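You operate a simulated robot arm through the tools that you are given. There is no shell and no other tool.

The job below is to be done with a simulated robot arm. You get a single attempt, and the scene is never put back.

TASK
Load the paper tray on the roller and wind a paper log.
Fine: lift the guide first and fold it down on the sheets before you wind. Where these are worked on the way, their far stop is far enough and under half their travel is too little: paper guide.
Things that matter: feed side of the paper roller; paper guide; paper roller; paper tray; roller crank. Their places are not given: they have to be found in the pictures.

It is judged by the outcome, as a careful person would: the job done as asked, and still so three seconds after it is handed in. It fails if anything else is knocked over, pushed out of place, dropped, spilled or broken. Flat cloth is picked up by pressing the open fingertips on it (5 to 10 N) and closing them slowly along it; thin cloth reads only 2 to 8 mm in the jaws.

THE ROBOT
A 7-joint arm with a fingered hand, fixed in place. Base frame: the origin is on the floor under the middle of its stand, x ahead of it, y to its left, z up. Lengths are in mm, angles in degrees, forces in N, time in s.
It reaches about 1089 mm from its shoulder. Its first joint turns from -149.0 to 149.0 degrees. Payload 3.5 kg.
Tool frame: the origin (TCP) lies between the finger pads and is the grasp point; the fingertips stand 30 mm ahead of it; z points along the fingers, y is the line along which they close. The gripper opens to 104 mm; its body begins 35 mm behind the TCP. The gripper is a hand of 4 fingers: y runs from the thumb to the fingers, the wrist lies at [-15, -110, -186] in the tool frame, and closing takes about 1.5 s.
Orientation is told as [roll, pitch, yaw] about the base's x, y, z axes, in that order, counted from this pose: with the fingers straight down and the wrist toward the robot, the tool's x, y and z point along [0, 1, 0], [1, 0, 0] and [0, 0, -1] of the base frame.

THE INTERFACE
- The arm moves only by the tool jog_arm. Its argument "rows" is a list that holds one entry, the list of rows, each a list of 7 numbers: the shift along the tool's x, y, z in mm, then the turn, a rotation vector about the tool's x, y, z in rad, then the closure, from 0 (fully open) to 1 (shut). In form: [[[dx, dy, dz, wx, wy, wz, hand], ...]]. A call has 1 to 20 rows; each row shifts and turns the commanded pose from where the row before left it, along the tool's axes as they then stand. Each row takes 0.2 s and may step no farther than 50 mm and 8.6 degrees from the row before; otherwise, or with a gripper value out of range, the whole call is refused. Where a pose cannot be reached the arm comes as near as it can. A force on the tool above 40 N (or 10 N above the force at the start of the call, whichever is more), or a blocked arm, ends the call early, and 0.2 s more pass. The fingers move at their own pace (about 45 mm/s each) and stop on an object; they squeeze with about 23 N. The grip force told is the motor's: it shows also when the fingers shut on nothing. Time passes only in rows, and 0.2 s behind the last, so rows that do not move let the fingers close. The reply holds the time, the measured pose of the TCP, the force on the tool along the base axes, the opening and the grip force, in the units named above and with some noise, with the torque about the TCP (base axes, N m) and any sound that the robot's microphone picked up.
- Cameras (640 x 400 px; columns grow to the right, rows downward): "scene" is fixed at [51.7, -648.3, 1383.2]; the picture's right is [-0.16, -0.99, 0.00], its down [-0.94, 0.16, -0.29] and it looks along [0.29, -0.05, -0.96] (base axes); focal length 366 px, centre (320, 200). "wrist" rides on the gripper at [61, -92, -131] in the tool frame; the picture's right is [-0.81, 0.28, -0.52], its down [-0.53, -0.71, 0.45] and it looks along [-0.24, 0.64, 0.72] (tool axes); focal length 275 px, centre (320, 200).
- snapshot(camera): a new picture of that camera. It takes no simulated time.
- move_column(by): slides the trunk up (or, below 0, down) by that many mm; the arm rides with it, the base frame stays. It gives what a move gives, with no picture.
- hand_shape(shape): the hand has 4 fingers and takes this shape, open, in about a second: jaw (thumb against the fingers, like two jaws); tri (thumb and two fingers); tip (a fingertip pinch); poke (one finger out to press); point (the index stretched); flat (the hand flat); cup (the hand cupped); fist (a fist). The gripper value then closes the fingers along that shape, each until it touches; the sizes above hold for jaw. It gives what a move gives, with no picture.
- locate(camera, pixels): for up to 12 pixels [column, row] of the newest picture of that camera ("zoom" is the newest enlarged one), the place [x, y, z] in the base frame of the surface seen there, good to about 2 mm. It takes no simulated time.
- zoom(camera, box): a new picture of the part [left, top, right, bottom] of that camera's present view, enlarged. It takes no simulated time.
- close_job(): hands the job in; it is judged then, once.

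Unless the task says otherwise, let go and move clear before handing in.

The tools are called after "Emit:" as name(argument=value, ...) on one line, values as JSON. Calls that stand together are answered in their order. jog_arm: Moves the arm, as the interface text tells. Its arguments: {"type":"object","properties":{"rows":{"type":"array"}},"required":["rows"]} The other tools are called the same way: move_column (by) moves the trunk up or down; hand_shape (shape) gives the hand a shape; snapshot (camera) takes a picture; locate (camera, pixels) gives the place of the surface under pixels of a picture; zoom (camera, box) takes an enlarged picture of a part of a camera's view; close_job () hands the job in.

At the start:

```text
clock: 0.0
tool_pos: [122.1, -535.2, 1010.6]
orientation: [-8.7, -1.1, 1.8]
ft_force: [-55.4, -948.4, 320.5]
torque: [145.78, 26.88, 105.08]
opening: 103.9
gripper_force: 0.0
shape: jaw
trunk travel left (down, up): [-390.0, 320.0]
```

scene: 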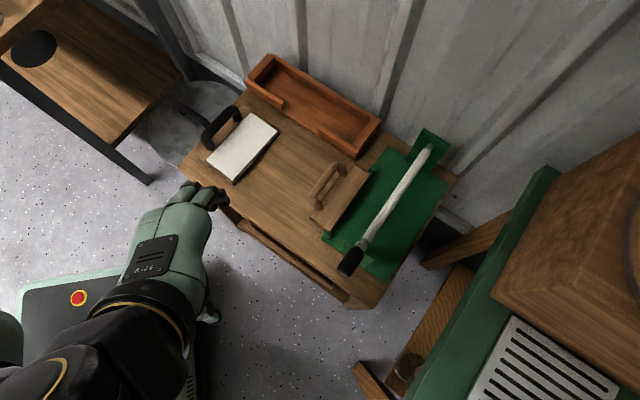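
wrist: 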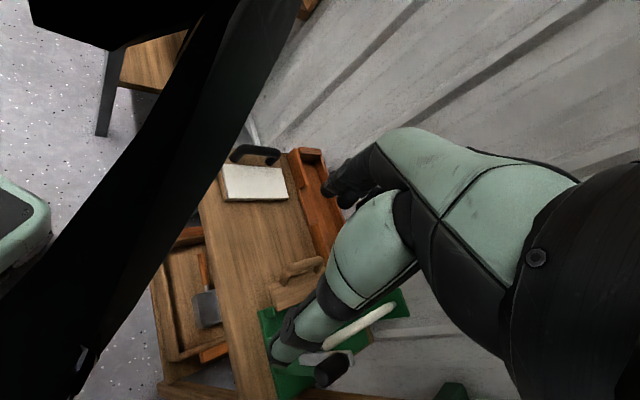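

The scene picture shows a wooden cabinet with a white sheet tray with black handle (about 240,145), a brown trough (315,105), a wooden flap with handle (335,195) and a green base with a white bar and black grip (390,210). I'll zoom in to identify the parts before moving.

Emit:
zoom(camera="scene", box=[290, 110, 470, 310])

Emit:
locate(camera="zoom", pixels=[[320, 200]])

Emit:
zoom(camera="scene", box=[170, 40, 390, 200])

```text
2.00 times, centred on (380, 210) of scene
```

zoom: 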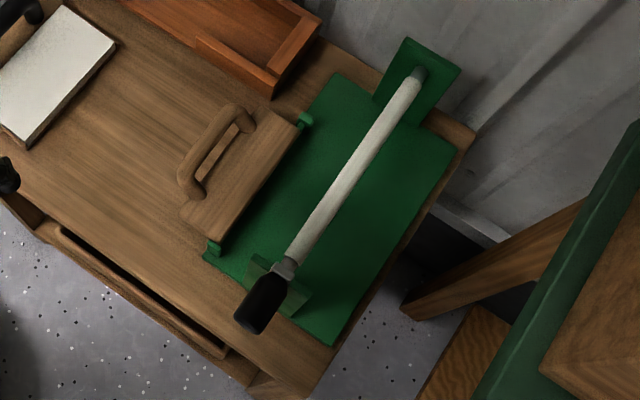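

```text
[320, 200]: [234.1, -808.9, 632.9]
```

```text
2.50 times, centred on (280, 120) of scene
```

zoom: 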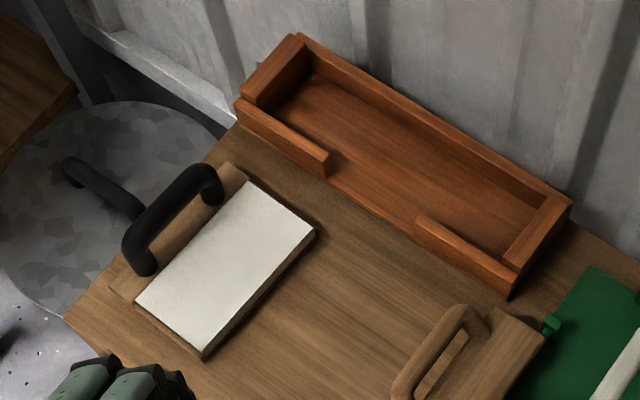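

The wooden flap with the handle sits on green hinge pins (zoom 305,118 and 215,245), so it looks like the paper guide; the white tube with the black grip is the roller with crank. I'll locate many points.

Emit:
zoom(camera="scene", box=[290, 110, 470, 310])

Emit:
locate(camera="zoom", pixels=[[305, 118], [215, 245], [295, 125], [220, 240], [185, 208], [245, 122], [188, 185], [215, 140], [290, 262], [420, 75], [258, 305], [240, 320]])

Emit:
locate(camera="zoom", pixels=[[345, 75], [455, 140], [330, 345], [208, 258], [300, 300], [250, 260], [275, 290], [405, 45], [460, 70], [355, 165], [270, 100], [100, 250]])

Emit:
zoom(camera="scene", box=[170, 40, 390, 200])

Emit:
locate(camera="zoom", pixels=[[248, 182], [315, 230], [207, 350], [135, 302], [205, 175], [140, 240], [170, 205], [145, 270], [215, 195], [225, 170], [120, 285], [205, 358]])

Emit:
locate(camera="zoom", pixels=[[245, 98], [293, 38], [570, 205], [515, 270], [330, 155], [325, 175], [420, 220], [360, 150], [450, 190], [510, 295], [300, 250], [70, 320]])

```text
2.00 times, centred on (380, 210) of scene
```

zoom: 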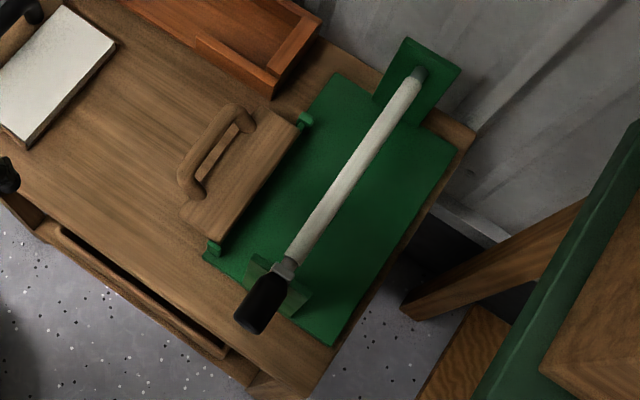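

```text
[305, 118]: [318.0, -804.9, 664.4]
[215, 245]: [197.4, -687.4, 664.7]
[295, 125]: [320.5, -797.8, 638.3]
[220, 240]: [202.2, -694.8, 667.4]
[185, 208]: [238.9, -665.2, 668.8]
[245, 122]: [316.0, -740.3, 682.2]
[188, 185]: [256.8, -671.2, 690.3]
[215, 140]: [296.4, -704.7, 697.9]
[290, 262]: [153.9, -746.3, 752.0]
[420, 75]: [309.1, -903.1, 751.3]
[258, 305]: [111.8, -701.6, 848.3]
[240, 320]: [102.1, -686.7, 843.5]
```

```text
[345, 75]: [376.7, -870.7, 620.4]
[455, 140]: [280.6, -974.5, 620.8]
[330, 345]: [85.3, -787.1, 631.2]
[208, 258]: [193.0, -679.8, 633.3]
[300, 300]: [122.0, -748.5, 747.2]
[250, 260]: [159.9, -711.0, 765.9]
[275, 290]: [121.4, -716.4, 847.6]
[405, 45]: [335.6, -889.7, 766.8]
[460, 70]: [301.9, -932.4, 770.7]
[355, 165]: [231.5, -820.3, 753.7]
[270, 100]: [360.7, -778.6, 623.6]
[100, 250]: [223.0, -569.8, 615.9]
```

```text
2.50 times, centred on (280, 120) of scene
```

zoom: 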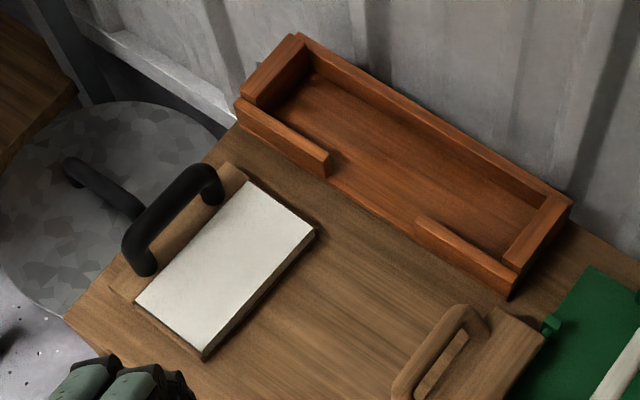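

```text
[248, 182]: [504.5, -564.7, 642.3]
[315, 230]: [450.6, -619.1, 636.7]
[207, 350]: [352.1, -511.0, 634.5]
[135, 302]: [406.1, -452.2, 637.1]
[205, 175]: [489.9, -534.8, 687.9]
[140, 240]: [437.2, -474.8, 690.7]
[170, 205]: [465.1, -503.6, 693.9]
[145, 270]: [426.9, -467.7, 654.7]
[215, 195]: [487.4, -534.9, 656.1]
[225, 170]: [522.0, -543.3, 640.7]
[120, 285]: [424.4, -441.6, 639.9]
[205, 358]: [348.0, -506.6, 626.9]
```

```text
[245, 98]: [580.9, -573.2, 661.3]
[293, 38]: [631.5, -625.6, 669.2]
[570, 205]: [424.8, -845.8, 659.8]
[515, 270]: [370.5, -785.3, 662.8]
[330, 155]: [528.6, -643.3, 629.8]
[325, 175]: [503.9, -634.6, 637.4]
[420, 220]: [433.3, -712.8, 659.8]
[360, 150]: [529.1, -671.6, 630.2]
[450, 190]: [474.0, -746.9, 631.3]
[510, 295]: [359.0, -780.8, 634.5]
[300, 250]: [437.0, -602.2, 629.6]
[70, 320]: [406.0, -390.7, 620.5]
```

The tray, guide, roller and crank are now located; the start force reading (~950 N) looks odd, so I'll first do an idle row to see what the sensor really reads, and locate more points for the table edges and crank.

Emit:
jog_arm(rows=[[[0, 0, 0, 0, 0, 0, 0], [0, 0, 0, 0, 0, 0, 0]]])

Emit:
zoom(camera="scene", box=[300, 220, 400, 310])

Emit:
locate(camera="zoom", pixels=[[320, 200], [200, 300], [100, 100]])

Emit:
zoom(camera="scene", box=[295, 145, 385, 245])

```text
clock: 0.6
tool_pos: [123.0, -538.3, 1009.8]
orientation: [-8.9, -1.2, 1.8]
ft_force: [-70.7, -778.5, 537.2]
torque: [144.14, 47.96, 88.44]
opening: 103.5
gripper_force: 0.1
shape: jaw
trunk travel left (down, up): [-390.0, 320.0]
```

```text
4.44 times, centred on (350, 265) of scene
```

zoom: 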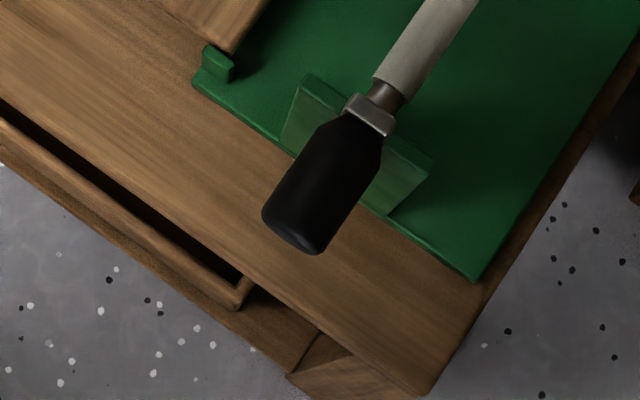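

```text
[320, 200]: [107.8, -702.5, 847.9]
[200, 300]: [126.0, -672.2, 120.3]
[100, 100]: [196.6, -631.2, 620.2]
```

```text
4.00 times, centred on (340, 195) of scene
```

zoom: 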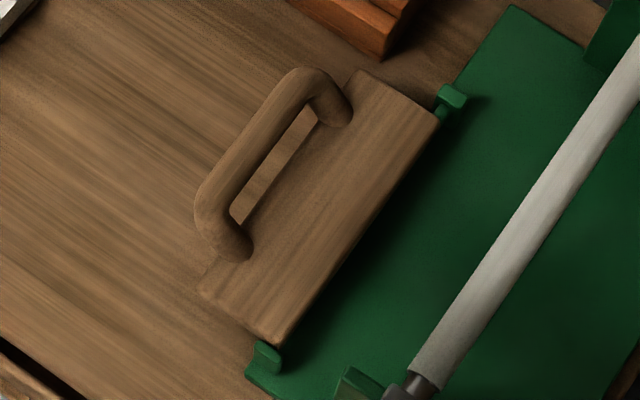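

The force is still ~950 N with the pose drifting by 3 mm, so either the sensor is settling or something is touching. I'll take a wrist picture and then try a small move up and away.

Emit:
snapshot(camera="scene")

Emit:
snapshot(camera="wrist")

Emit:
jog_arm(rows=[[[0, 0, -10, 0, 0, 0, 0], [0, 0, -10, 0, 0, 0, 0]]])

```text
taken
```

scene: 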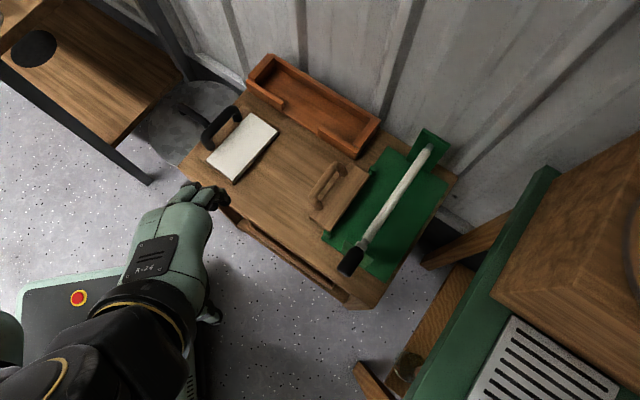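

```text
taken
```

wrist: 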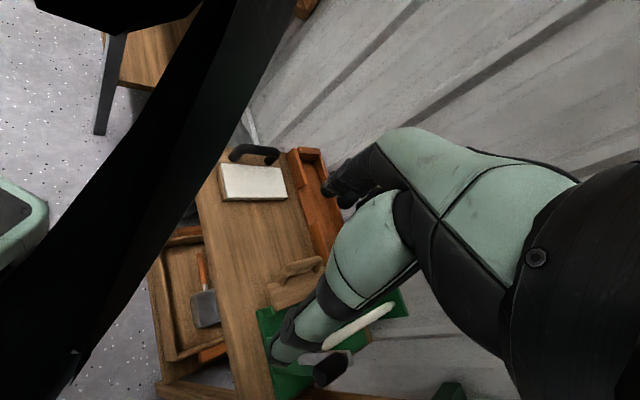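

```text
clock: 1.3
tool_pos: [123.8, -540.5, 1030.5]
orientation: [-10.7, -1.2, 2.2]
ft_force: [-79.9, -735.5, 587.7]
torque: [142.97, 53.01, 85.73]
opening: 103.8
gripper_force: 0.0
shape: jaw
trunk travel left (down, up): [-390.0, 320.0]
stopped in row 2: the force on the tool passed its limit at 960 N (the readings are from after the stop); the commanded pose is now the measured one
```

The force stays near 950 N, so something near the wrist may be in contact; the large black diagonal shape in the wrist picture (150,200) is suspicious. I'll locate points on it.

Emit:
snapshot(camera="wrist")

Emit:
locate(camera="wrist", pixels=[[150, 200], [60, 300], [220, 60], [110, 15], [20, 220], [350, 190], [380, 240], [300, 330], [460, 180], [600, 300], [330, 370], [220, 190]])

Emit:
snapshot(camera="scene")

Emit:
locate(camera="scene", pixels=[[215, 195], [155, 255], [150, 300], [210, 315], [60, 300], [80, 350], [30, 390], [160, 390], [10, 340], [190, 380], [185, 235], [100, 300]])

```text
taken
```

wrist: 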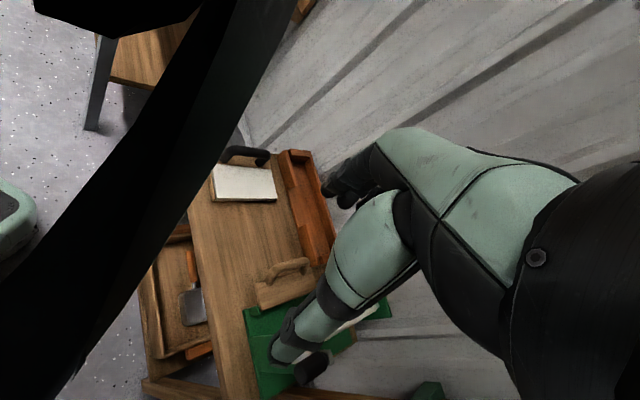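

```text
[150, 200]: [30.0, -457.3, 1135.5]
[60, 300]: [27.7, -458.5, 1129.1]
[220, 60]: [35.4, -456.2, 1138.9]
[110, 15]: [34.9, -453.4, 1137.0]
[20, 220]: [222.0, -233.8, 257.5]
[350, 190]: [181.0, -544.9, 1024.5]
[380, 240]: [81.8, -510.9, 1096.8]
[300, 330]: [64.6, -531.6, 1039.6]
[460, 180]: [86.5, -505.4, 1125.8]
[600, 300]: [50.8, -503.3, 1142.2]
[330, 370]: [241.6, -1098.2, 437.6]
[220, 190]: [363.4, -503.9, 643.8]
```

```text
taken
```

scene: 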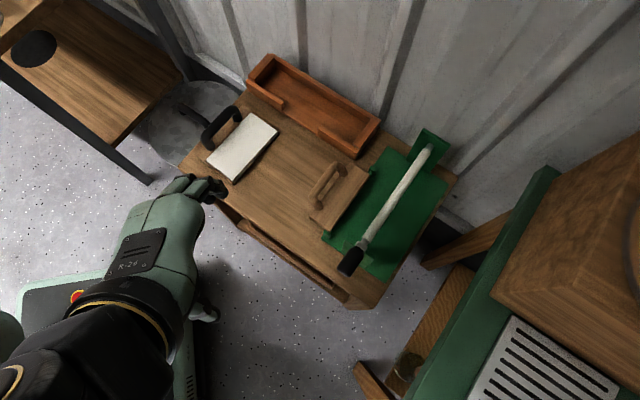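

```text
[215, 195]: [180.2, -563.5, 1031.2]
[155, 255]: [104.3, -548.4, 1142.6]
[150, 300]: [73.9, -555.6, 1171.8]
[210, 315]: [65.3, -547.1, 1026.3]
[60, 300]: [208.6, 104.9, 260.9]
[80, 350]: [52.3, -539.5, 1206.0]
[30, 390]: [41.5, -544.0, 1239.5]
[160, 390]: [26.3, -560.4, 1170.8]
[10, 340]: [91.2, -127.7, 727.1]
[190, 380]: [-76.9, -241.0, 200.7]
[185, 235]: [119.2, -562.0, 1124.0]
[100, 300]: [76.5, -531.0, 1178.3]
```

The black strip is only ~25 mm from the wrist camera (around (30,-457,1135)), and the force and torque together point to one contact at about (15,-475,1174), so the hand seems to be touching the arm itself. I'll try a small roll in the direction the contact pushes.

Emit:
jog_arm(rows=[[[0, 0, 0, 0, 0.05, 0, 0], [0, 0, 0, 0, 0.05, 0, 0]]])

```text
clock: 1.8
tool_pos: [124.9, -548.6, 1032.0]
orientation: [-10.3, -1.6, 2.4]
ft_force: [-80.3, -731.8, 574.5]
torque: [140.51, 52.44, 86.04]
opening: 103.8
gripper_force: 0.0
shape: jaw
trunk travel left (down, up): [-390.0, 320.0]
stopped in row 2: the force on the tool passed its limit at 960 N (the readings are from after the stop); the commanded pose is now the measured one
```

The roll one way barely moved and was stopped at 960 N. I'll try the opposite roll direction.

Emit:
jog_arm(rows=[[[0, 0, 0, 0, -0.05, 0, 0], [0, 0, 0, 0, -0.05, 0, 0]]])

```text
clock: 2.2
tool_pos: [124.1, -544.3, 1030.0]
orientation: [-10.8, -1.5, 2.3]
ft_force: [-74.8, -700.9, 552.1]
torque: [134.94, 50.29, 82.03]
opening: 103.5
gripper_force: 0.0
shape: jaw
trunk travel left (down, up): [-390.0, 320.0]
stopped in row 1: the force on the tool passed its limit at 954 N (the readings are from after the stop); the commanded pose is now the measured one
```

Force fell slightly to ~895 N. I'll try moving along the push direction (base -y and up).

Emit:
jog_arm(rows=[[[-25, 0, -20, 0, 0, 0, 0], [-25, 0, -20, 0, 0, 0, 0]]])

```text
clock: 2.8
tool_pos: [124.3, -593.3, 1080.4]
orientation: [-12.4, -1.5, 2.9]
ft_force: [-70.7, -811.6, 388.2]
torque: [131.27, 33.72, 94.79]
opening: 103.7
gripper_force: 0.1
shape: jaw
trunk travel left (down, up): [-390.0, 320.0]
```

The hand moved 67 mm with the force still ~900 N, so the contact is inside the arm itself (near the wrist camera). I'll look again.

Emit:
snapshot(camera="wrist")

Emit:
snapshot(camera="scene")

Emit:
locate(camera="wrist", pixels=[[150, 200], [60, 300], [220, 60], [110, 15], [280, 5], [75, 380], [130, 10], [20, 300], [180, 20], [230, 130]])

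```text
taken
```

wrist: 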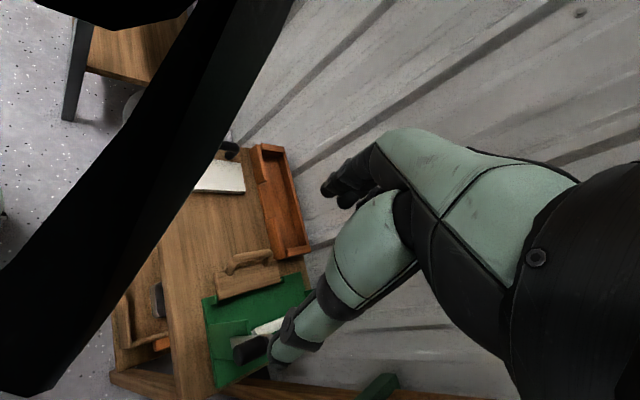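

```text
taken
```

scene: 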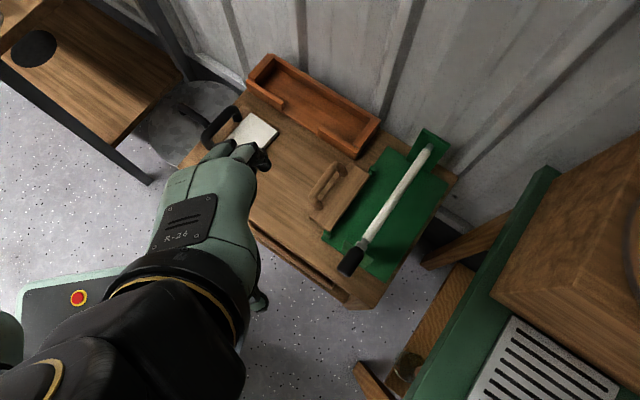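

```text
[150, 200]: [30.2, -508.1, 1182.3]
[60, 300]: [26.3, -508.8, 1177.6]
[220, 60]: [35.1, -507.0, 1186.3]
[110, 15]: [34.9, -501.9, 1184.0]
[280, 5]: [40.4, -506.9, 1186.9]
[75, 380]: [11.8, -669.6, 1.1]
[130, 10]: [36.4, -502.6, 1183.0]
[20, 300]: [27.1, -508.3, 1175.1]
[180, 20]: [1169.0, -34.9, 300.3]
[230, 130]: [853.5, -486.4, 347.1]
```

The black strip shifts slightly relative to the camera and lies ~15 mm from it, so it is the arm's own sleeve crowding the hand in this folded pose. I'll extend the arm toward the work area (around (300,-650,950)), well above everything, to unfold it.

Emit:
jog_arm(rows=[[[-6.5, 28.5, 24, 0, 0, 0, 0], [-6.5, 28.5, 24, 0, 0, 0, 0], [-6.5, 28.5, 24, 0, 0, 0, 0], [-6.5, 28.5, 24, 0, 0, 0, 0], [-6.5, 28.5, 24, 0, 0, 0, 0], [-6.5, 28.5, 24, 0, 0, 0, 0]]])

```text
clock: 3.2
tool_pos: [142.7, -590.7, 1063.8]
orientation: [-11.1, -0.9, 4.1]
ft_force: [-44.2, -692.0, 556.6]
torque: [133.28, 55.22, 79.27]
opening: 103.6
gripper_force: 0.0
shape: jaw
trunk travel left (down, up): [-390.0, 320.0]
stopped in row 1: the force on the tool passed its limit at 924 N (the readings are from after the stop); the commanded pose is now the measured one
```

It was stopped after one row at 924 N. I'll test a yaw turn (needed later anyway) to see whether it relieves the contact.

Emit:
jog_arm(rows=[[[0, 0, 0, 0, 0, -0.1, 0], [0, 0, 0, 0, 0, -0.1, 0], [0, 0, 0, 0, 0, -0.1, 0]]])

```text
clock: 3.5
tool_pos: [145.3, -597.5, 1066.3]
orientation: [-11.3, -1.3, 4.7]
ft_force: [-43.8, -669.8, 536.9]
torque: [128.07, 54.2, 77.95]
opening: 103.6
gripper_force: 0.0
shape: jaw
trunk travel left (down, up): [-390.0, 320.0]
stopped in row 1: the force on the tool passed its limit at 920 N (the readings are from after the stop); the commanded pose is now the measured one
```

Still stopped (force now ~860 N). I'll try the opposite yaw.

Emit:
jog_arm(rows=[[[0, 0, 0, 0, 0, 0.1, 0], [0, 0, 0, 0, 0, 0.1, 0], [0, 0, 0, 0, 0, 0.1, 0]]])

```text
clock: 3.9
tool_pos: [144.1, -594.9, 1064.7]
orientation: [-11.3, -0.8, 4.3]
ft_force: [-38.7, -648.0, 518.0]
torque: [124.47, 51.97, 74.07]
opening: 103.7
gripper_force: 0.0
shape: jaw
trunk travel left (down, up): [-390.0, 320.0]
stopped in row 1: the force on the tool passed its limit at 888 N (the readings are from after the stop); the commanded pose is now the measured one
```

Force is ~830 N. Next test: a turn about the tool's x axis.

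Emit:
jog_arm(rows=[[[0, 0, 0, 0.1, 0, 0, 0], [0, 0, 0, 0.1, 0, 0, 0], [0, 0, 0, 0.1, 0, 0, 0]]])

Emit:
jog_arm(rows=[[[0, 0, 0, -0.1, 0, 0, 0], [0, 0, 0, -0.1, 0, 0, 0], [0, 0, 0, -0.1, 0, 0, 0]]])

```text
clock: 4.4
tool_pos: [146.9, -599.0, 1065.7]
orientation: [-12.1, 6.7, 1.0]
ft_force: [-7.1, -614.4, 520.7]
torque: [131.95, 44.61, 54.48]
opening: 103.6
gripper_force: 0.0
shape: jaw
trunk travel left (down, up): [-390.0, 320.0]
stopped in row 2: the force on the tool passed its limit at 847 N (the readings are from after the stop); the commanded pose is now the measured one
```

```text
clock: 5.2
tool_pos: [144.6, -596.5, 1064.7]
orientation: [-12.8, -9.5, 6.3]
ft_force: [-271.6, -321.7, 240.9]
torque: [53.47, 3.83, 65.58]
opening: 103.7
gripper_force: 0.1
shape: jaw
trunk travel left (down, up): [-390.0, 320.0]
```

Turning with negative wx ran fully and cut the force to ~485 N, so tilting the fingers forward relieves it. Continue.

Emit:
jog_arm(rows=[[[0, 0, 0, -0.1, 0, 0, 0], [0, 0, 0, -0.1, 0, 0, 0], [0, 0, 0, -0.1, 0, 0, 0]]])

```text
clock: 6.0
tool_pos: [147.8, -599.0, 1066.4]
orientation: [-13.5, -27.2, 8.3]
ft_force: [-0.2, 1.0, 0.2]
torque: [0.0, -0.01, 0.01]
opening: 103.5
gripper_force: 0.1
shape: jaw
trunk travel left (down, up): [-390.0, 320.0]
```

The contact is gone (force ~0) now that the fingers tilt forward. I'll move toward the work area at height ~950 while taking out the roll, watching the force.

Emit:
jog_arm(rows=[[[5.4, 8.3, 37.8, 0, 0, 0, 0], [5.4, 8.3, 37.8, 0, 0, 0, 0], [5.4, 8.3, 37.8, 0, 0, 0, 0], [5.4, 8.3, 37.8, 0, 0, 0, 0], [0, 0, 0, -0.004, 0.104, 0.056, 0], [0, 0, 0, -0.004, 0.104, 0.056, 0]]])

Emit:
snapshot(camera="wrist")

Emit:
snapshot(camera="scene")

```text
clock: 7.4
tool_pos: [245.8, -600.0, 945.9]
orientation: [1.8, -27.9, 1.4]
ft_force: [-0.5, -0.6, -0.7]
torque: [0.02, 0.0, 0.01]
opening: 103.7
gripper_force: 0.0
shape: jaw
trunk travel left (down, up): [-390.0, 320.0]
```

```text
taken
```

wrist: 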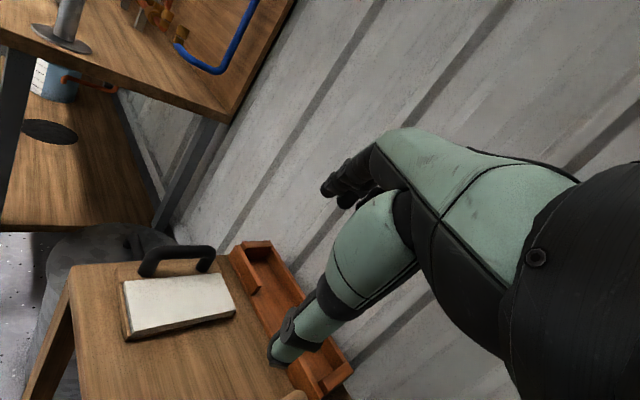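

```text
taken
```

scene: 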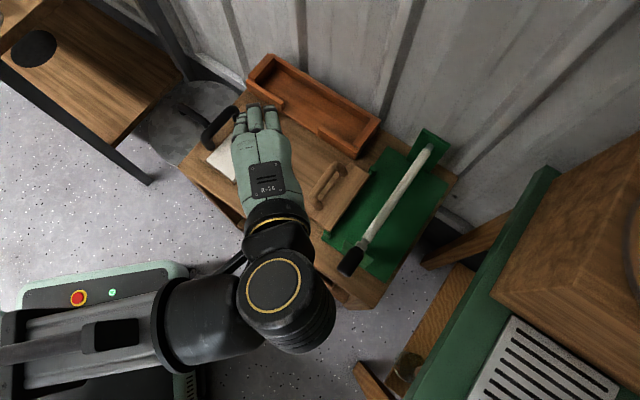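

The arm is now free and visible: elbow cap around (275,290), cuff around (275,215), hand pointing forward. I'll locate the arm parts to understand its geometry.

Emit:
locate(camera="scene", pixels=[[275, 285], [310, 320], [275, 215], [265, 180], [255, 120], [200, 310], [100, 330], [20, 350], [280, 245], [225, 265], [245, 230], [60, 300]])

```text
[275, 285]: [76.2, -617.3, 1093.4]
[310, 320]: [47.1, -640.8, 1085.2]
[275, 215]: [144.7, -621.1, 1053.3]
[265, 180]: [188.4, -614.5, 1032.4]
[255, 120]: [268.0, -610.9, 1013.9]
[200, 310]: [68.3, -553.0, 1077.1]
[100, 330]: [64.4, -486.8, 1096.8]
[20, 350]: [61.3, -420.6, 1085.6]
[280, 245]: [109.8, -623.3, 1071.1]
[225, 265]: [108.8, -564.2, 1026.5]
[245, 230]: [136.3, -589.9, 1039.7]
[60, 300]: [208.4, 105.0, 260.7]
```

The wrist joint is at about (62,-615,1059) with the forearm nearly horizontal, so raising the trunk will give a steeper forearm and more room for fingers-down grasps. I'll raise the trunk 150 mm (nothing above the arm) and check.

Emit:
move_column(by=150)

```text
clock: 9.2
tool_pos: [246.8, -600.2, 1095.5]
orientation: [1.7, -27.9, 1.5]
ft_force: [-0.1, 0.1, -0.1]
torque: [-0.02, -0.02, 0.02]
opening: 103.5
gripper_force: 0.0
shape: jaw
trunk travel left (down, up): [-540.0, 170.0]
```

Trunk is up and force is zero. Now I move the hand out over the table to about (400,-600,950), keeping the tilt.

Emit:
jog_arm(rows=[[[-2, 13.5, 39.9, 0, 0, 0, 0], [-2, 13.5, 39.9, 0, 0, 0, 0], [-2, 13.5, 39.9, 0, 0, 0, 0], [-2, 13.5, 39.9, 0, 0, 0, 0], [-2, 13.5, 39.9, 0, 0, 0, 0]]])

```text
clock: 10.4
tool_pos: [401.9, -601.8, 950.6]
orientation: [1.5, -27.9, 1.4]
ft_force: [-0.3, -0.3, -0.6]
torque: [0.01, -0.02, 0.02]
opening: 103.8
gripper_force: 0.2
shape: jaw
trunk travel left (down, up): [-540.0, 170.0]
```

Still free. Now I'll turn the yaw toward the radial direction (about -65°) in 8 rows to see how the wrist behaves.

Emit:
jog_arm(rows=[[[0, 0, 0, -0.004, -0.068, 0.128, 0], [0, 0, 0, -0.004, -0.068, 0.128, 0], [0, 0, 0, -0.004, -0.068, 0.128, 0], [0, 0, 0, -0.004, -0.068, 0.128, 0], [0, 0, 0, -0.004, -0.068, 0.128, 0], [0, 0, 0, -0.004, -0.068, 0.128, 0], [0, 0, 0, -0.004, -0.068, 0.128, 0], [0, 0, 0, -0.004, -0.068, 0.128, 0]]])

Emit:
snapshot(camera="scene")

```text
clock: 12.2
tool_pos: [400.9, -600.3, 950.1]
orientation: [1.8, -28.1, -65.0]
ft_force: [-0.3, -0.7, -0.6]
torque: [0.03, -0.02, 0.02]
opening: 103.8
gripper_force: 0.1
shape: jaw
trunk travel left (down, up): [-540.0, 170.0]
```

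```text
taken
```

scene: 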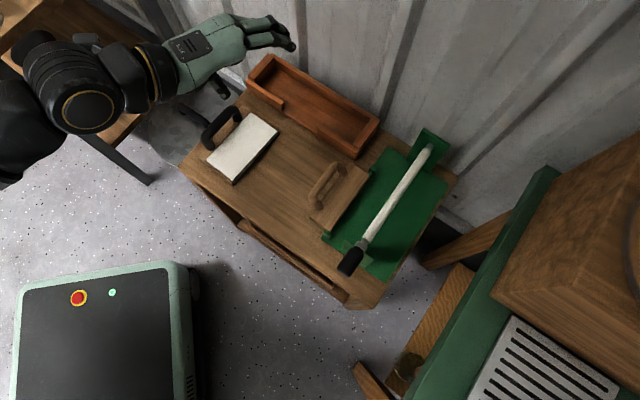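

The arm followed cleanly to yaw -65. Before turning further to -135, I'll check the heights of the desk at the upper left so the elbow stays clear.

Emit:
locate(camera="scene", pixels=[[145, 90], [75, 20], [130, 5], [15, 20], [80, 105], [90, 55], [145, 70], [20, 110], [150, 180], [300, 30], [255, 20], [200, 60]])

Emit:
snapshot(camera="wrist")

```text
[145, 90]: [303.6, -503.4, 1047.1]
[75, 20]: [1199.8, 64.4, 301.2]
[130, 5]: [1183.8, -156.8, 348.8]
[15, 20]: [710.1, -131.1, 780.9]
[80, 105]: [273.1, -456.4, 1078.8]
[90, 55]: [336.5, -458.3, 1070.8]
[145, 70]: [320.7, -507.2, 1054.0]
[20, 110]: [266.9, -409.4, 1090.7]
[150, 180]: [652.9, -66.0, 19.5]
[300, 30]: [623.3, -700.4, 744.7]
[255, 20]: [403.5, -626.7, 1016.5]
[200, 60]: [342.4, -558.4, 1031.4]
```

```text
taken
```

wrist: 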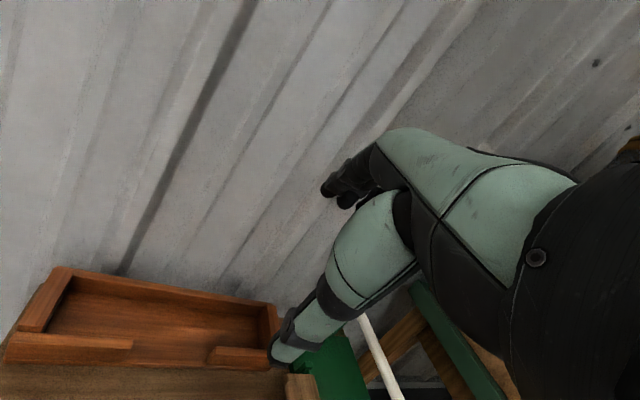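

The desk at upper left is at z≈781 and far enough from the elbow; the wall is at about a=(x−y)/√2≈935. I continue the yaw to -135.

Emit:
jog_arm(rows=[[[0, 0, 0, -0.004, -0.0715, 0.135, 0], [0, 0, 0, -0.004, -0.0715, 0.135, 0], [0, 0, 0, -0.004, -0.0715, 0.135, 0], [0, 0, 0, -0.004, -0.0715, 0.135, 0], [0, 0, 0, -0.004, -0.0715, 0.135, 0], [0, 0, 0, -0.004, -0.0715, 0.135, 0], [0, 0, 0, -0.004, -0.0715, 0.135, 0], [0, 0, 0, -0.004, -0.0715, 0.135, 0]]])

Emit:
snapshot(camera="scene")

Emit:
snapshot(camera="wrist")

```text
refused: row 1 steps farther than a row can; nothing moved
```

```text
taken
```

scene: 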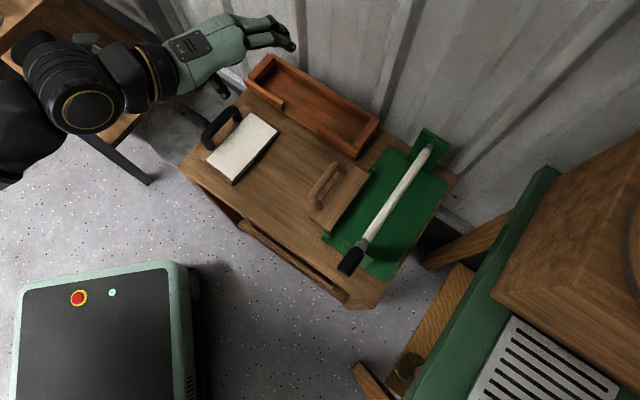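

```text
taken
```

wrist: 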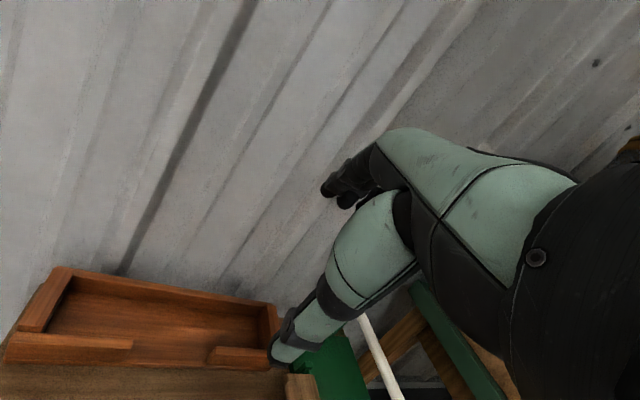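

The rows were just over the 8.6° limit; I'll use 0.143 rad steps instead.

Emit:
jog_arm(rows=[[[0, 0, 0, -0.004, -0.067, 0.126, 0], [0, 0, 0, -0.004, -0.067, 0.126, 0], [0, 0, 0, -0.004, -0.067, 0.126, 0], [0, 0, 0, -0.004, -0.067, 0.126, 0], [0, 0, 0, -0.004, -0.067, 0.126, 0], [0, 0, 0, -0.004, -0.067, 0.126, 0], [0, 0, 0, -0.004, -0.067, 0.126, 0], [0, 0, 0, -0.004, -0.067, 0.126, 0]]])

Emit:
snapshot(camera="scene")

Emit:
snapshot(camera="wrist")

```text
clock: 14.0
tool_pos: [399.5, -599.1, 950.1]
orientation: [1.9, -28.1, -130.6]
ft_force: [0.6, 0.2, -0.2]
torque: [-0.02, -0.03, -0.03]
opening: 104.1
gripper_force: 0.1
shape: jaw
trunk travel left (down, up): [-540.0, 170.0]
```

```text
taken
```

scene: 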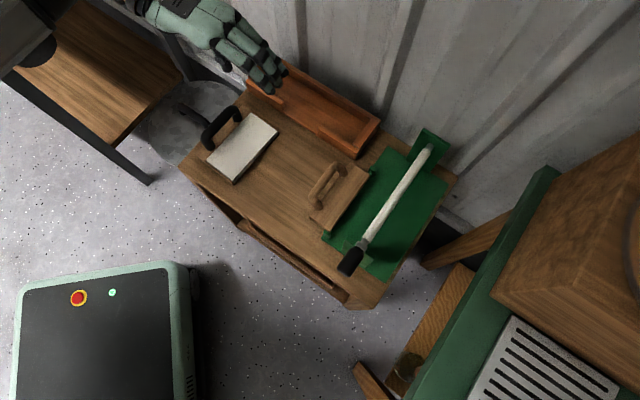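

```text
taken
```

wrist: 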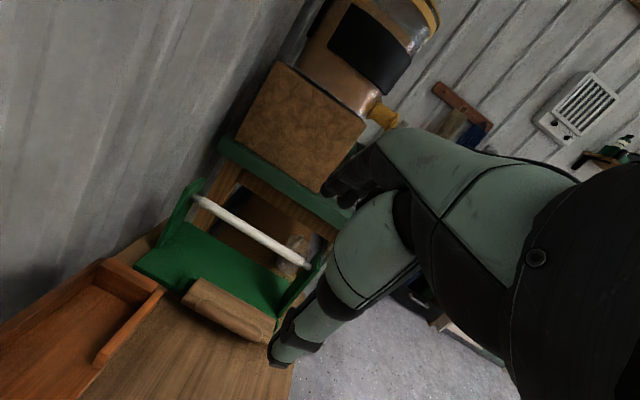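

Yaw -130 is reached with no contact, and the wrist camera now looks toward the roller. Next I bring the fingers down vertical (pitch to ~0) and finish the yaw to -135.

Emit:
jog_arm(rows=[[[0, 0, 0, 0.14, 0, 0, 0], [0, 0, 0, 0.14, 0, 0, 0], [0, 0, 0, 0.14, 0, 0, 0], [0, 0, 0, 0.07, 0, 0, 0], [0, 0, 0, 0, 0, 0.075, 0]]])

Emit:
snapshot(camera="scene")

Emit:
snapshot(camera="wrist")

```text
clock: 15.2
tool_pos: [399.0, -599.8, 949.8]
orientation: [1.5, 0.1, -134.1]
ft_force: [-0.8, -0.3, -0.4]
torque: [0.01, -0.03, 0.01]
opening: 104.0
gripper_force: 0.0
shape: jaw
trunk travel left (down, up): [-540.0, 170.0]
```

```text
taken
```

scene: 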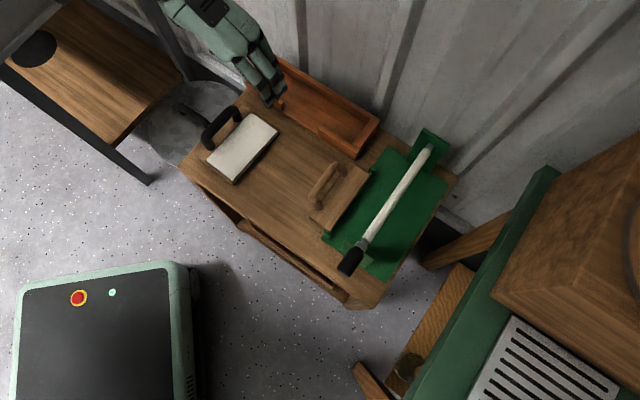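

```text
taken
```

wrist: 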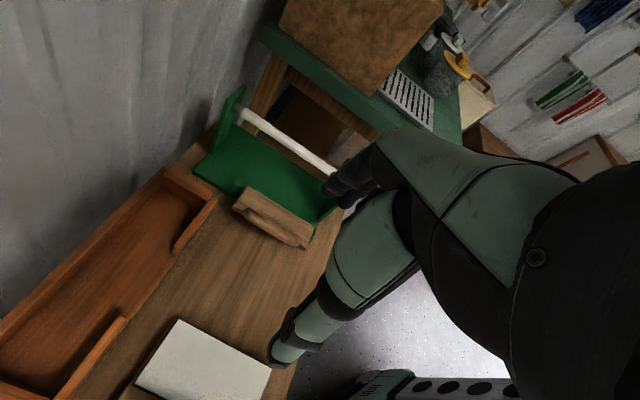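

Fingers are vertical at yaw -134 with no contact; now tool x,y,z ≈ along roller (a), toward roller (b), down. I'll zoom on the guide in the wrist view (around 275,215) to see its shape and handle.

Emit:
zoom(camera="wrist", box=[180, 80, 350, 260])

Emit:
locate(camera="zoom", pixels=[[320, 250], [200, 280], [410, 360], [440, 365], [260, 230], [300, 240], [350, 270], [400, 310], [230, 245], [215, 255], [480, 170], [290, 80]])

```text
2.22 times, centred on (265, 170) of wrist
```

zoom: 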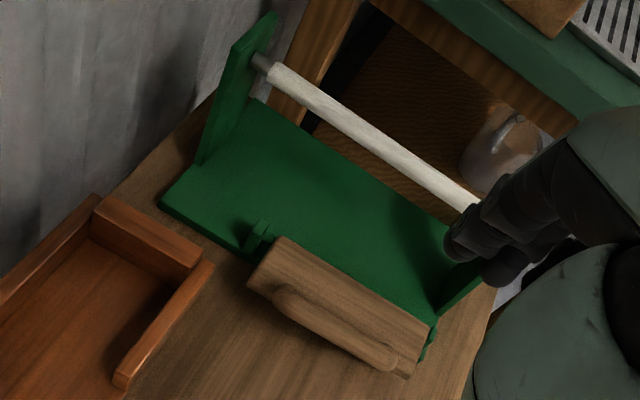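

```text
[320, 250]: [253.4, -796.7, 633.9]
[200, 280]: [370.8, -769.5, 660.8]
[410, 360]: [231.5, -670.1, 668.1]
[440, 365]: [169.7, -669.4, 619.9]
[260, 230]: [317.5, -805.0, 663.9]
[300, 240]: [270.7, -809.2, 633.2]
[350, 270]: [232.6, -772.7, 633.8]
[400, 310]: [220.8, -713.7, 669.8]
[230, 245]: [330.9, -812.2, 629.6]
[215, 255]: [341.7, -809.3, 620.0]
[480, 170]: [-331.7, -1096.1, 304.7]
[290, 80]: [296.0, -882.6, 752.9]
```

The guide flap with its handle is clear at zoom (250–435, 238–378). I'll locate its corners, handle and underside precisely.

Emit:
locate(camera="zoom", pixels=[[286, 241], [252, 282], [430, 325], [406, 374], [280, 288], [300, 300], [335, 322], [370, 345], [390, 358], [310, 265], [360, 295], [345, 310]])

Emit:
zoom(camera="scene", box=[295, 150, 385, 240])

Emit:
locate(camera="zoom", pixels=[[255, 160], [225, 205], [205, 245], [290, 100], [315, 105], [260, 265], [340, 135], [215, 315], [280, 360], [300, 280], [370, 95], [440, 135]])

```text
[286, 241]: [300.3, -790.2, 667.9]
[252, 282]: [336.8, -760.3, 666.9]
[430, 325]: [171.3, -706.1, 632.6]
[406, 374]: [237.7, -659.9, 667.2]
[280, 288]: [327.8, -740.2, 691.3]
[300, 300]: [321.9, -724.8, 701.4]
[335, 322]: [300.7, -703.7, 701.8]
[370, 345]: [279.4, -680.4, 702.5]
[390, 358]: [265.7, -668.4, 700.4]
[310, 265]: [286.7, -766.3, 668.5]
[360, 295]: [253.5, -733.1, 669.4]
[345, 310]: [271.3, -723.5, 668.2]
```

```text
4.44 times, centred on (340, 195) of scene
```

zoom: 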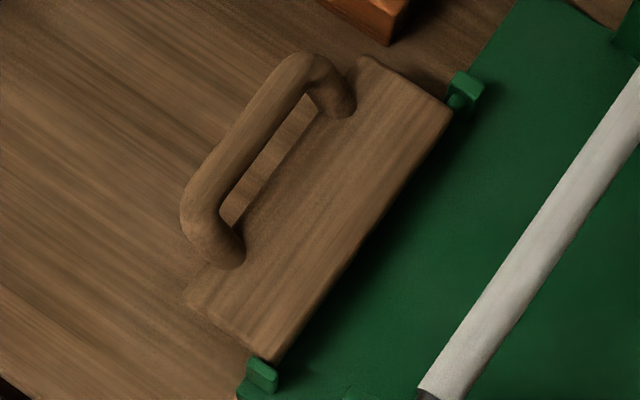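

```text
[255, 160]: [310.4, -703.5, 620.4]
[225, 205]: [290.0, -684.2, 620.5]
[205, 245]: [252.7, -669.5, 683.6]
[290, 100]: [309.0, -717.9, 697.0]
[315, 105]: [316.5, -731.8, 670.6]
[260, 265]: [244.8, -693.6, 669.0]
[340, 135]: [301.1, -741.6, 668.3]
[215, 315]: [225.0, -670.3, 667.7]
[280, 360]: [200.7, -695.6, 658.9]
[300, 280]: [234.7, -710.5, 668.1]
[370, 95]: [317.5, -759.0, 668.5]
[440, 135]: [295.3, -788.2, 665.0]
```

The guide flap spans a≈634–774, b≈299–349 at z≈668, hinged near b≈346; its handle bar runs along a (655–755) at b≈285, top z≈702. I'll tilt the hand 20° (tips toward the roller) and go to a pre-grasp point above the handle bar.

Emit:
jog_arm(rows=[[[0, 0, 0, 0, -0.026, 0.016, 0], [0, 0, 0, -0.12, 0, 0, 0], [0, 0, 0, -0.12, 0, 0, 0], [0, 0, 0, -0.11, 0, 0, 0], [0, 13.4, 41, 0, 0, 0, 0], [0, 13.4, 41, 0, 0, 0, 0], [0, 13.4, 41, 0, 0, 0, 0], [0, 13.4, 41, 0, 0, 0, 0], [0, 13.4, 41, 0, 0, 0, 0]]])

Emit:
snapshot(camera="scene")

Emit:
snapshot(camera="wrist")

```text
clock: 17.2
tool_pos: [307.3, -696.2, 778.3]
orientation: [0.1, -20.1, -134.8]
ft_force: [-0.2, -0.8, 0.4]
torque: [0.0, 0.0, -0.01]
opening: 103.9
gripper_force: 0.1
shape: jaw
trunk travel left (down, up): [-540.0, 170.0]
```

```text
taken
```

scene: 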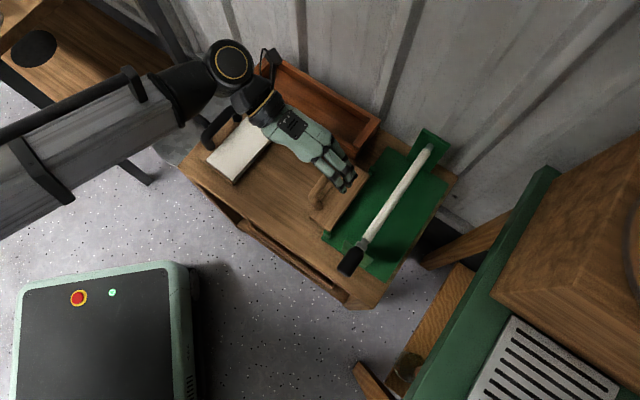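

```text
taken
```

wrist: 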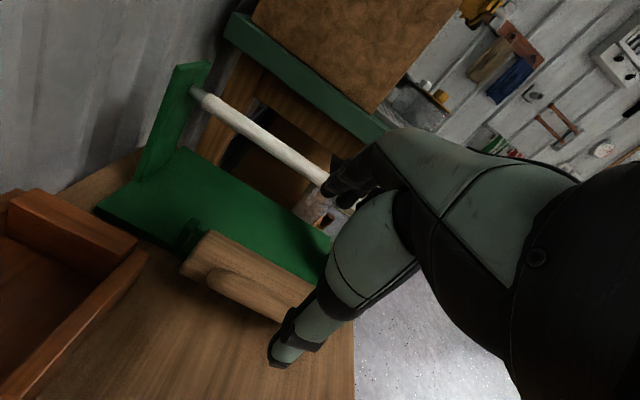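

The hand is above the guide handle (a≈710, b≈275, z≈778). I'll zoom on the fingers and handle to check alignment before descending.

Emit:
zoom(camera="scene", box=[270, 90, 400, 250])

Emit:
locate(camera="zoom", pixels=[[280, 190], [310, 200], [335, 170], [300, 160], [260, 170], [215, 260], [205, 120], [230, 200]])

Emit:
zoom(camera="wrist", box=[160, 140, 400, 400])

Emit:
locate(camera="zoom", pixels=[[290, 320], [270, 355], [330, 250], [370, 170], [385, 60], [440, 80], [170, 200], [240, 240], [130, 200], [350, 75], [230, 210], [200, 260]])

```text
2.50 times, centred on (335, 170) of scene
```

zoom: 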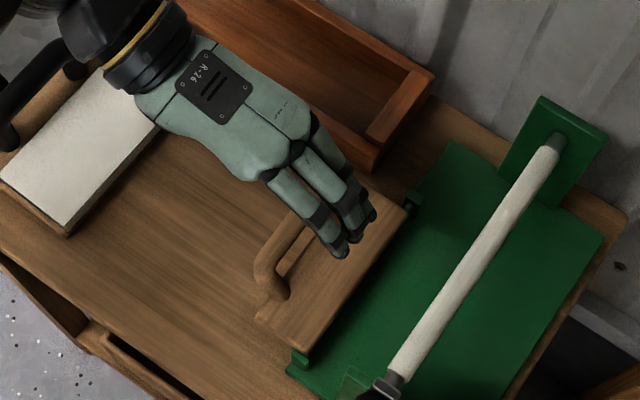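

```text
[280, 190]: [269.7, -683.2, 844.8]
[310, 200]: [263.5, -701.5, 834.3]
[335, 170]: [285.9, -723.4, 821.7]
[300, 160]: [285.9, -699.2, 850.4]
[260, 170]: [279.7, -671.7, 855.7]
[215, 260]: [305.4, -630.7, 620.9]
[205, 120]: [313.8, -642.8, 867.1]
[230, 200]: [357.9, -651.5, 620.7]
```

```text
1.54 times, centred on (280, 270) of wrist
```

zoom: 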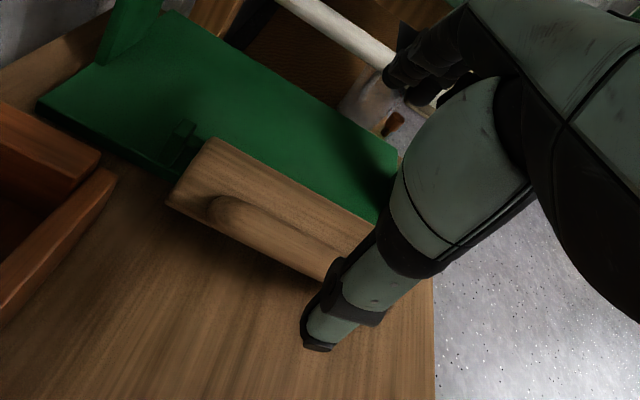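

```text
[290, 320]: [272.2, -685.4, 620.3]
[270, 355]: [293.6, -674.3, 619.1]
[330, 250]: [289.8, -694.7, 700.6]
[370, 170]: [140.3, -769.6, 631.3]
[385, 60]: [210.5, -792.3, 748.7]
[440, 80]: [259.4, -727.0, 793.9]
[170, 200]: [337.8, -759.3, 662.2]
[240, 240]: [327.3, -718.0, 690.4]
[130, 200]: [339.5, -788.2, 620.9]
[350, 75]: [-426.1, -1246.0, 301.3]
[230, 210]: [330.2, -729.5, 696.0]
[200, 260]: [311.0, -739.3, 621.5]
```

Fingers look centred along the bar. I'll locate thumb and fingertip positions to be sure of clearances.

Emit:
locate(camera="zoom", pixels=[[318, 343], [340, 325], [365, 290], [400, 255], [440, 200], [400, 75], [405, 40], [470, 70], [420, 95]])

Emit:
zoom(camera="scene", box=[300, 130, 380, 220])

Emit:
locate(camera="zoom", pixels=[[330, 280], [355, 265], [395, 215], [375, 235], [415, 205], [300, 200], [340, 190], [370, 160]])

```text
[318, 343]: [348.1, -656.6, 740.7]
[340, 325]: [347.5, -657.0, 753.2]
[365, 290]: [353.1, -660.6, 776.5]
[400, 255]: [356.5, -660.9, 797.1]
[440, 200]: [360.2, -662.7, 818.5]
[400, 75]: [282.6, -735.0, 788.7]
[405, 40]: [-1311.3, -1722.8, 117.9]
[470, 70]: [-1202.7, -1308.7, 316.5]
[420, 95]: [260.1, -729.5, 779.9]
```

```text
4.44 times, centred on (340, 175) of scene
```

zoom: 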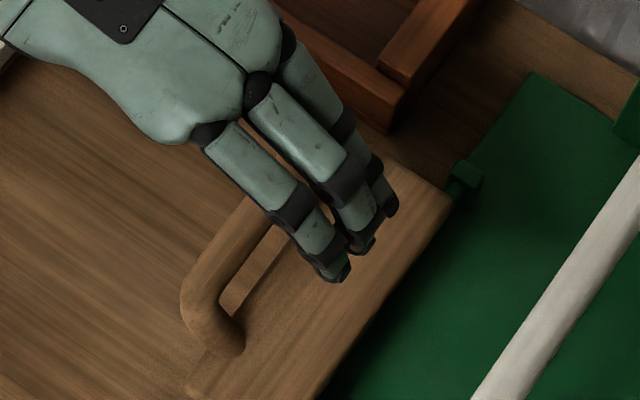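

```text
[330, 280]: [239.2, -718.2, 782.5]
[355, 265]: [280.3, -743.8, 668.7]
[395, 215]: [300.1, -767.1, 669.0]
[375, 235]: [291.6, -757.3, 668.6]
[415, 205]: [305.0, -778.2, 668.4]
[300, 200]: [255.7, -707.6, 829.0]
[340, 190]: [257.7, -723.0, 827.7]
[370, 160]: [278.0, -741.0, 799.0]
```

Emit:
locate(camera="zoom", pixels=[[295, 235], [320, 225], [315, 265], [335, 255], [275, 200], [345, 275], [350, 225], [370, 210], [375, 185], [388, 200], [360, 240], [220, 160]])

```text
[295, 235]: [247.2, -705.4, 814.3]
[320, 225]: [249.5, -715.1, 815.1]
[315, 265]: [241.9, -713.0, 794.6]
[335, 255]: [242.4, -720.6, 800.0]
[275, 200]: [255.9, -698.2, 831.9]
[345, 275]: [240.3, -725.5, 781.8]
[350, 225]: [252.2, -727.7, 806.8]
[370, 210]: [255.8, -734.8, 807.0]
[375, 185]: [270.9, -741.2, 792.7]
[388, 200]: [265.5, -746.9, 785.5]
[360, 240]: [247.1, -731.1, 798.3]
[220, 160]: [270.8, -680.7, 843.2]
```

Fingers span about 12 mm left of the thumb line, so I shift +8 mm along the bar and descend so the bar (b≈285, z≈694) lies between thumb and fingers.

Emit:
jog_arm(rows=[[[4, -9.6, 33.7, 0, 0, 0, 0], [4, -9.6, 33.7, 0, 0, 0, 0], [0, 0, 0, 0, 0, 0, 0]]])

Emit:
zoom(camera="scene", box=[300, 130, 380, 220])

Emit:
zoom(camera="wrist", box=[160, 140, 400, 400])

```text
clock: 18.0
tool_pos: [309.0, -703.4, 711.6]
orientation: [0.1, -20.0, -134.9]
ft_force: [-0.9, 0.4, -0.1]
torque: [-0.01, 0.0, -0.03]
opening: 103.7
gripper_force: 0.1
shape: jaw
trunk travel left (down, up): [-540.0, 170.0]
```

```text
4.44 times, centred on (340, 175) of scene
```

zoom: 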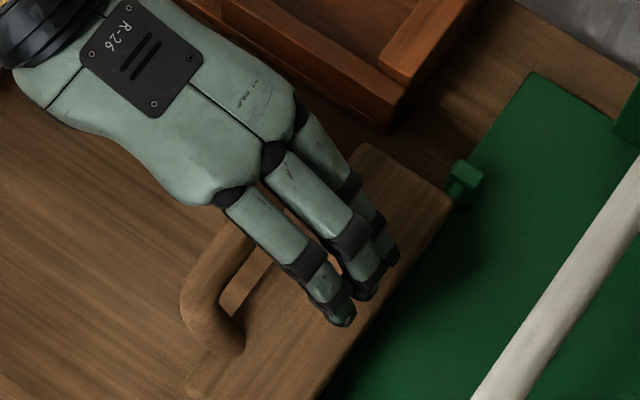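

```text
1.54 times, centred on (280, 270) of wrist
```

zoom: 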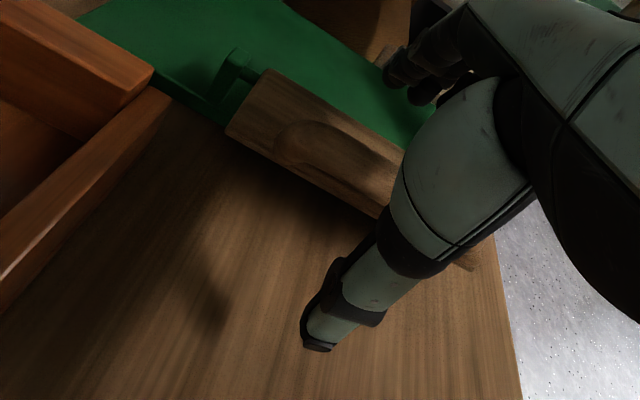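

Position is right (a≈716, b≈279, z≈712), no force. Closing on the bar.

Emit:
jog_arm(rows=[[[0, 0, 0, 0, 0, 0, 0.5], [0, 0, 0, 0, 0, 0, 0.8], [0, 0, 0, 0, 0, 0, 1], [0, 0, 0, 0, 0, 0, 1], [0, 0, 0, 0, 0, 0, 1], [0, 0, 0, 0, 0, 0, 1], [0, 0, 0, 0, 0, 0, 1], [0, 0, 0, 0, 0, 0, 1]]])

Emit:
zoom(camera="scene", box=[300, 130, 380, 220])

Emit:
zoom(camera="wrist", box=[160, 140, 400, 400])

```text
clock: 19.8
tool_pos: [308.6, -705.6, 709.0]
orientation: [0.1, -20.0, -134.9]
ft_force: [-2.3, -1.5, -2.0]
torque: [0.04, 0.05, 0.09]
opening: 11.9
gripper_force: 22.9
shape: jaw
trunk travel left (down, up): [-540.0, 170.0]
```

```text
4.44 times, centred on (340, 175) of scene
```

zoom: 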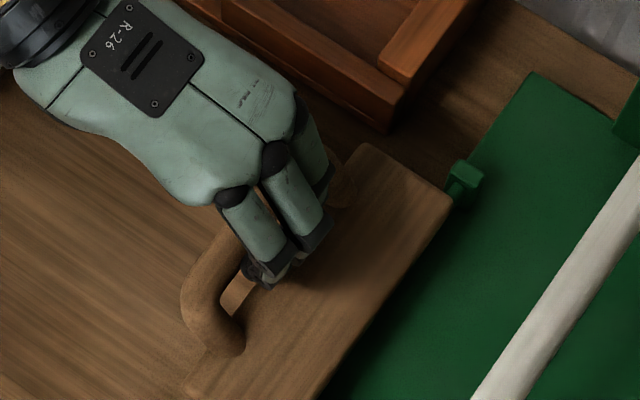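

```text
1.54 times, centred on (280, 270) of wrist
```

zoom: 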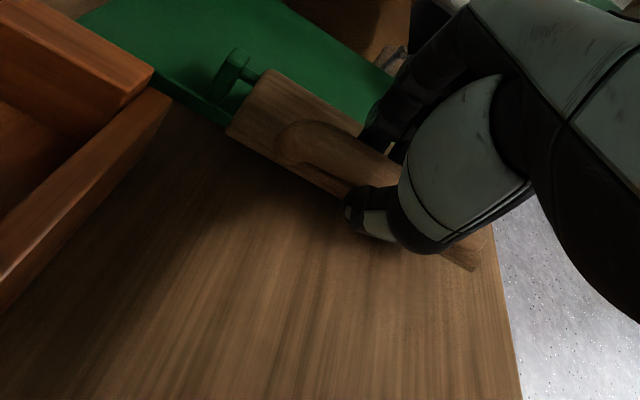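

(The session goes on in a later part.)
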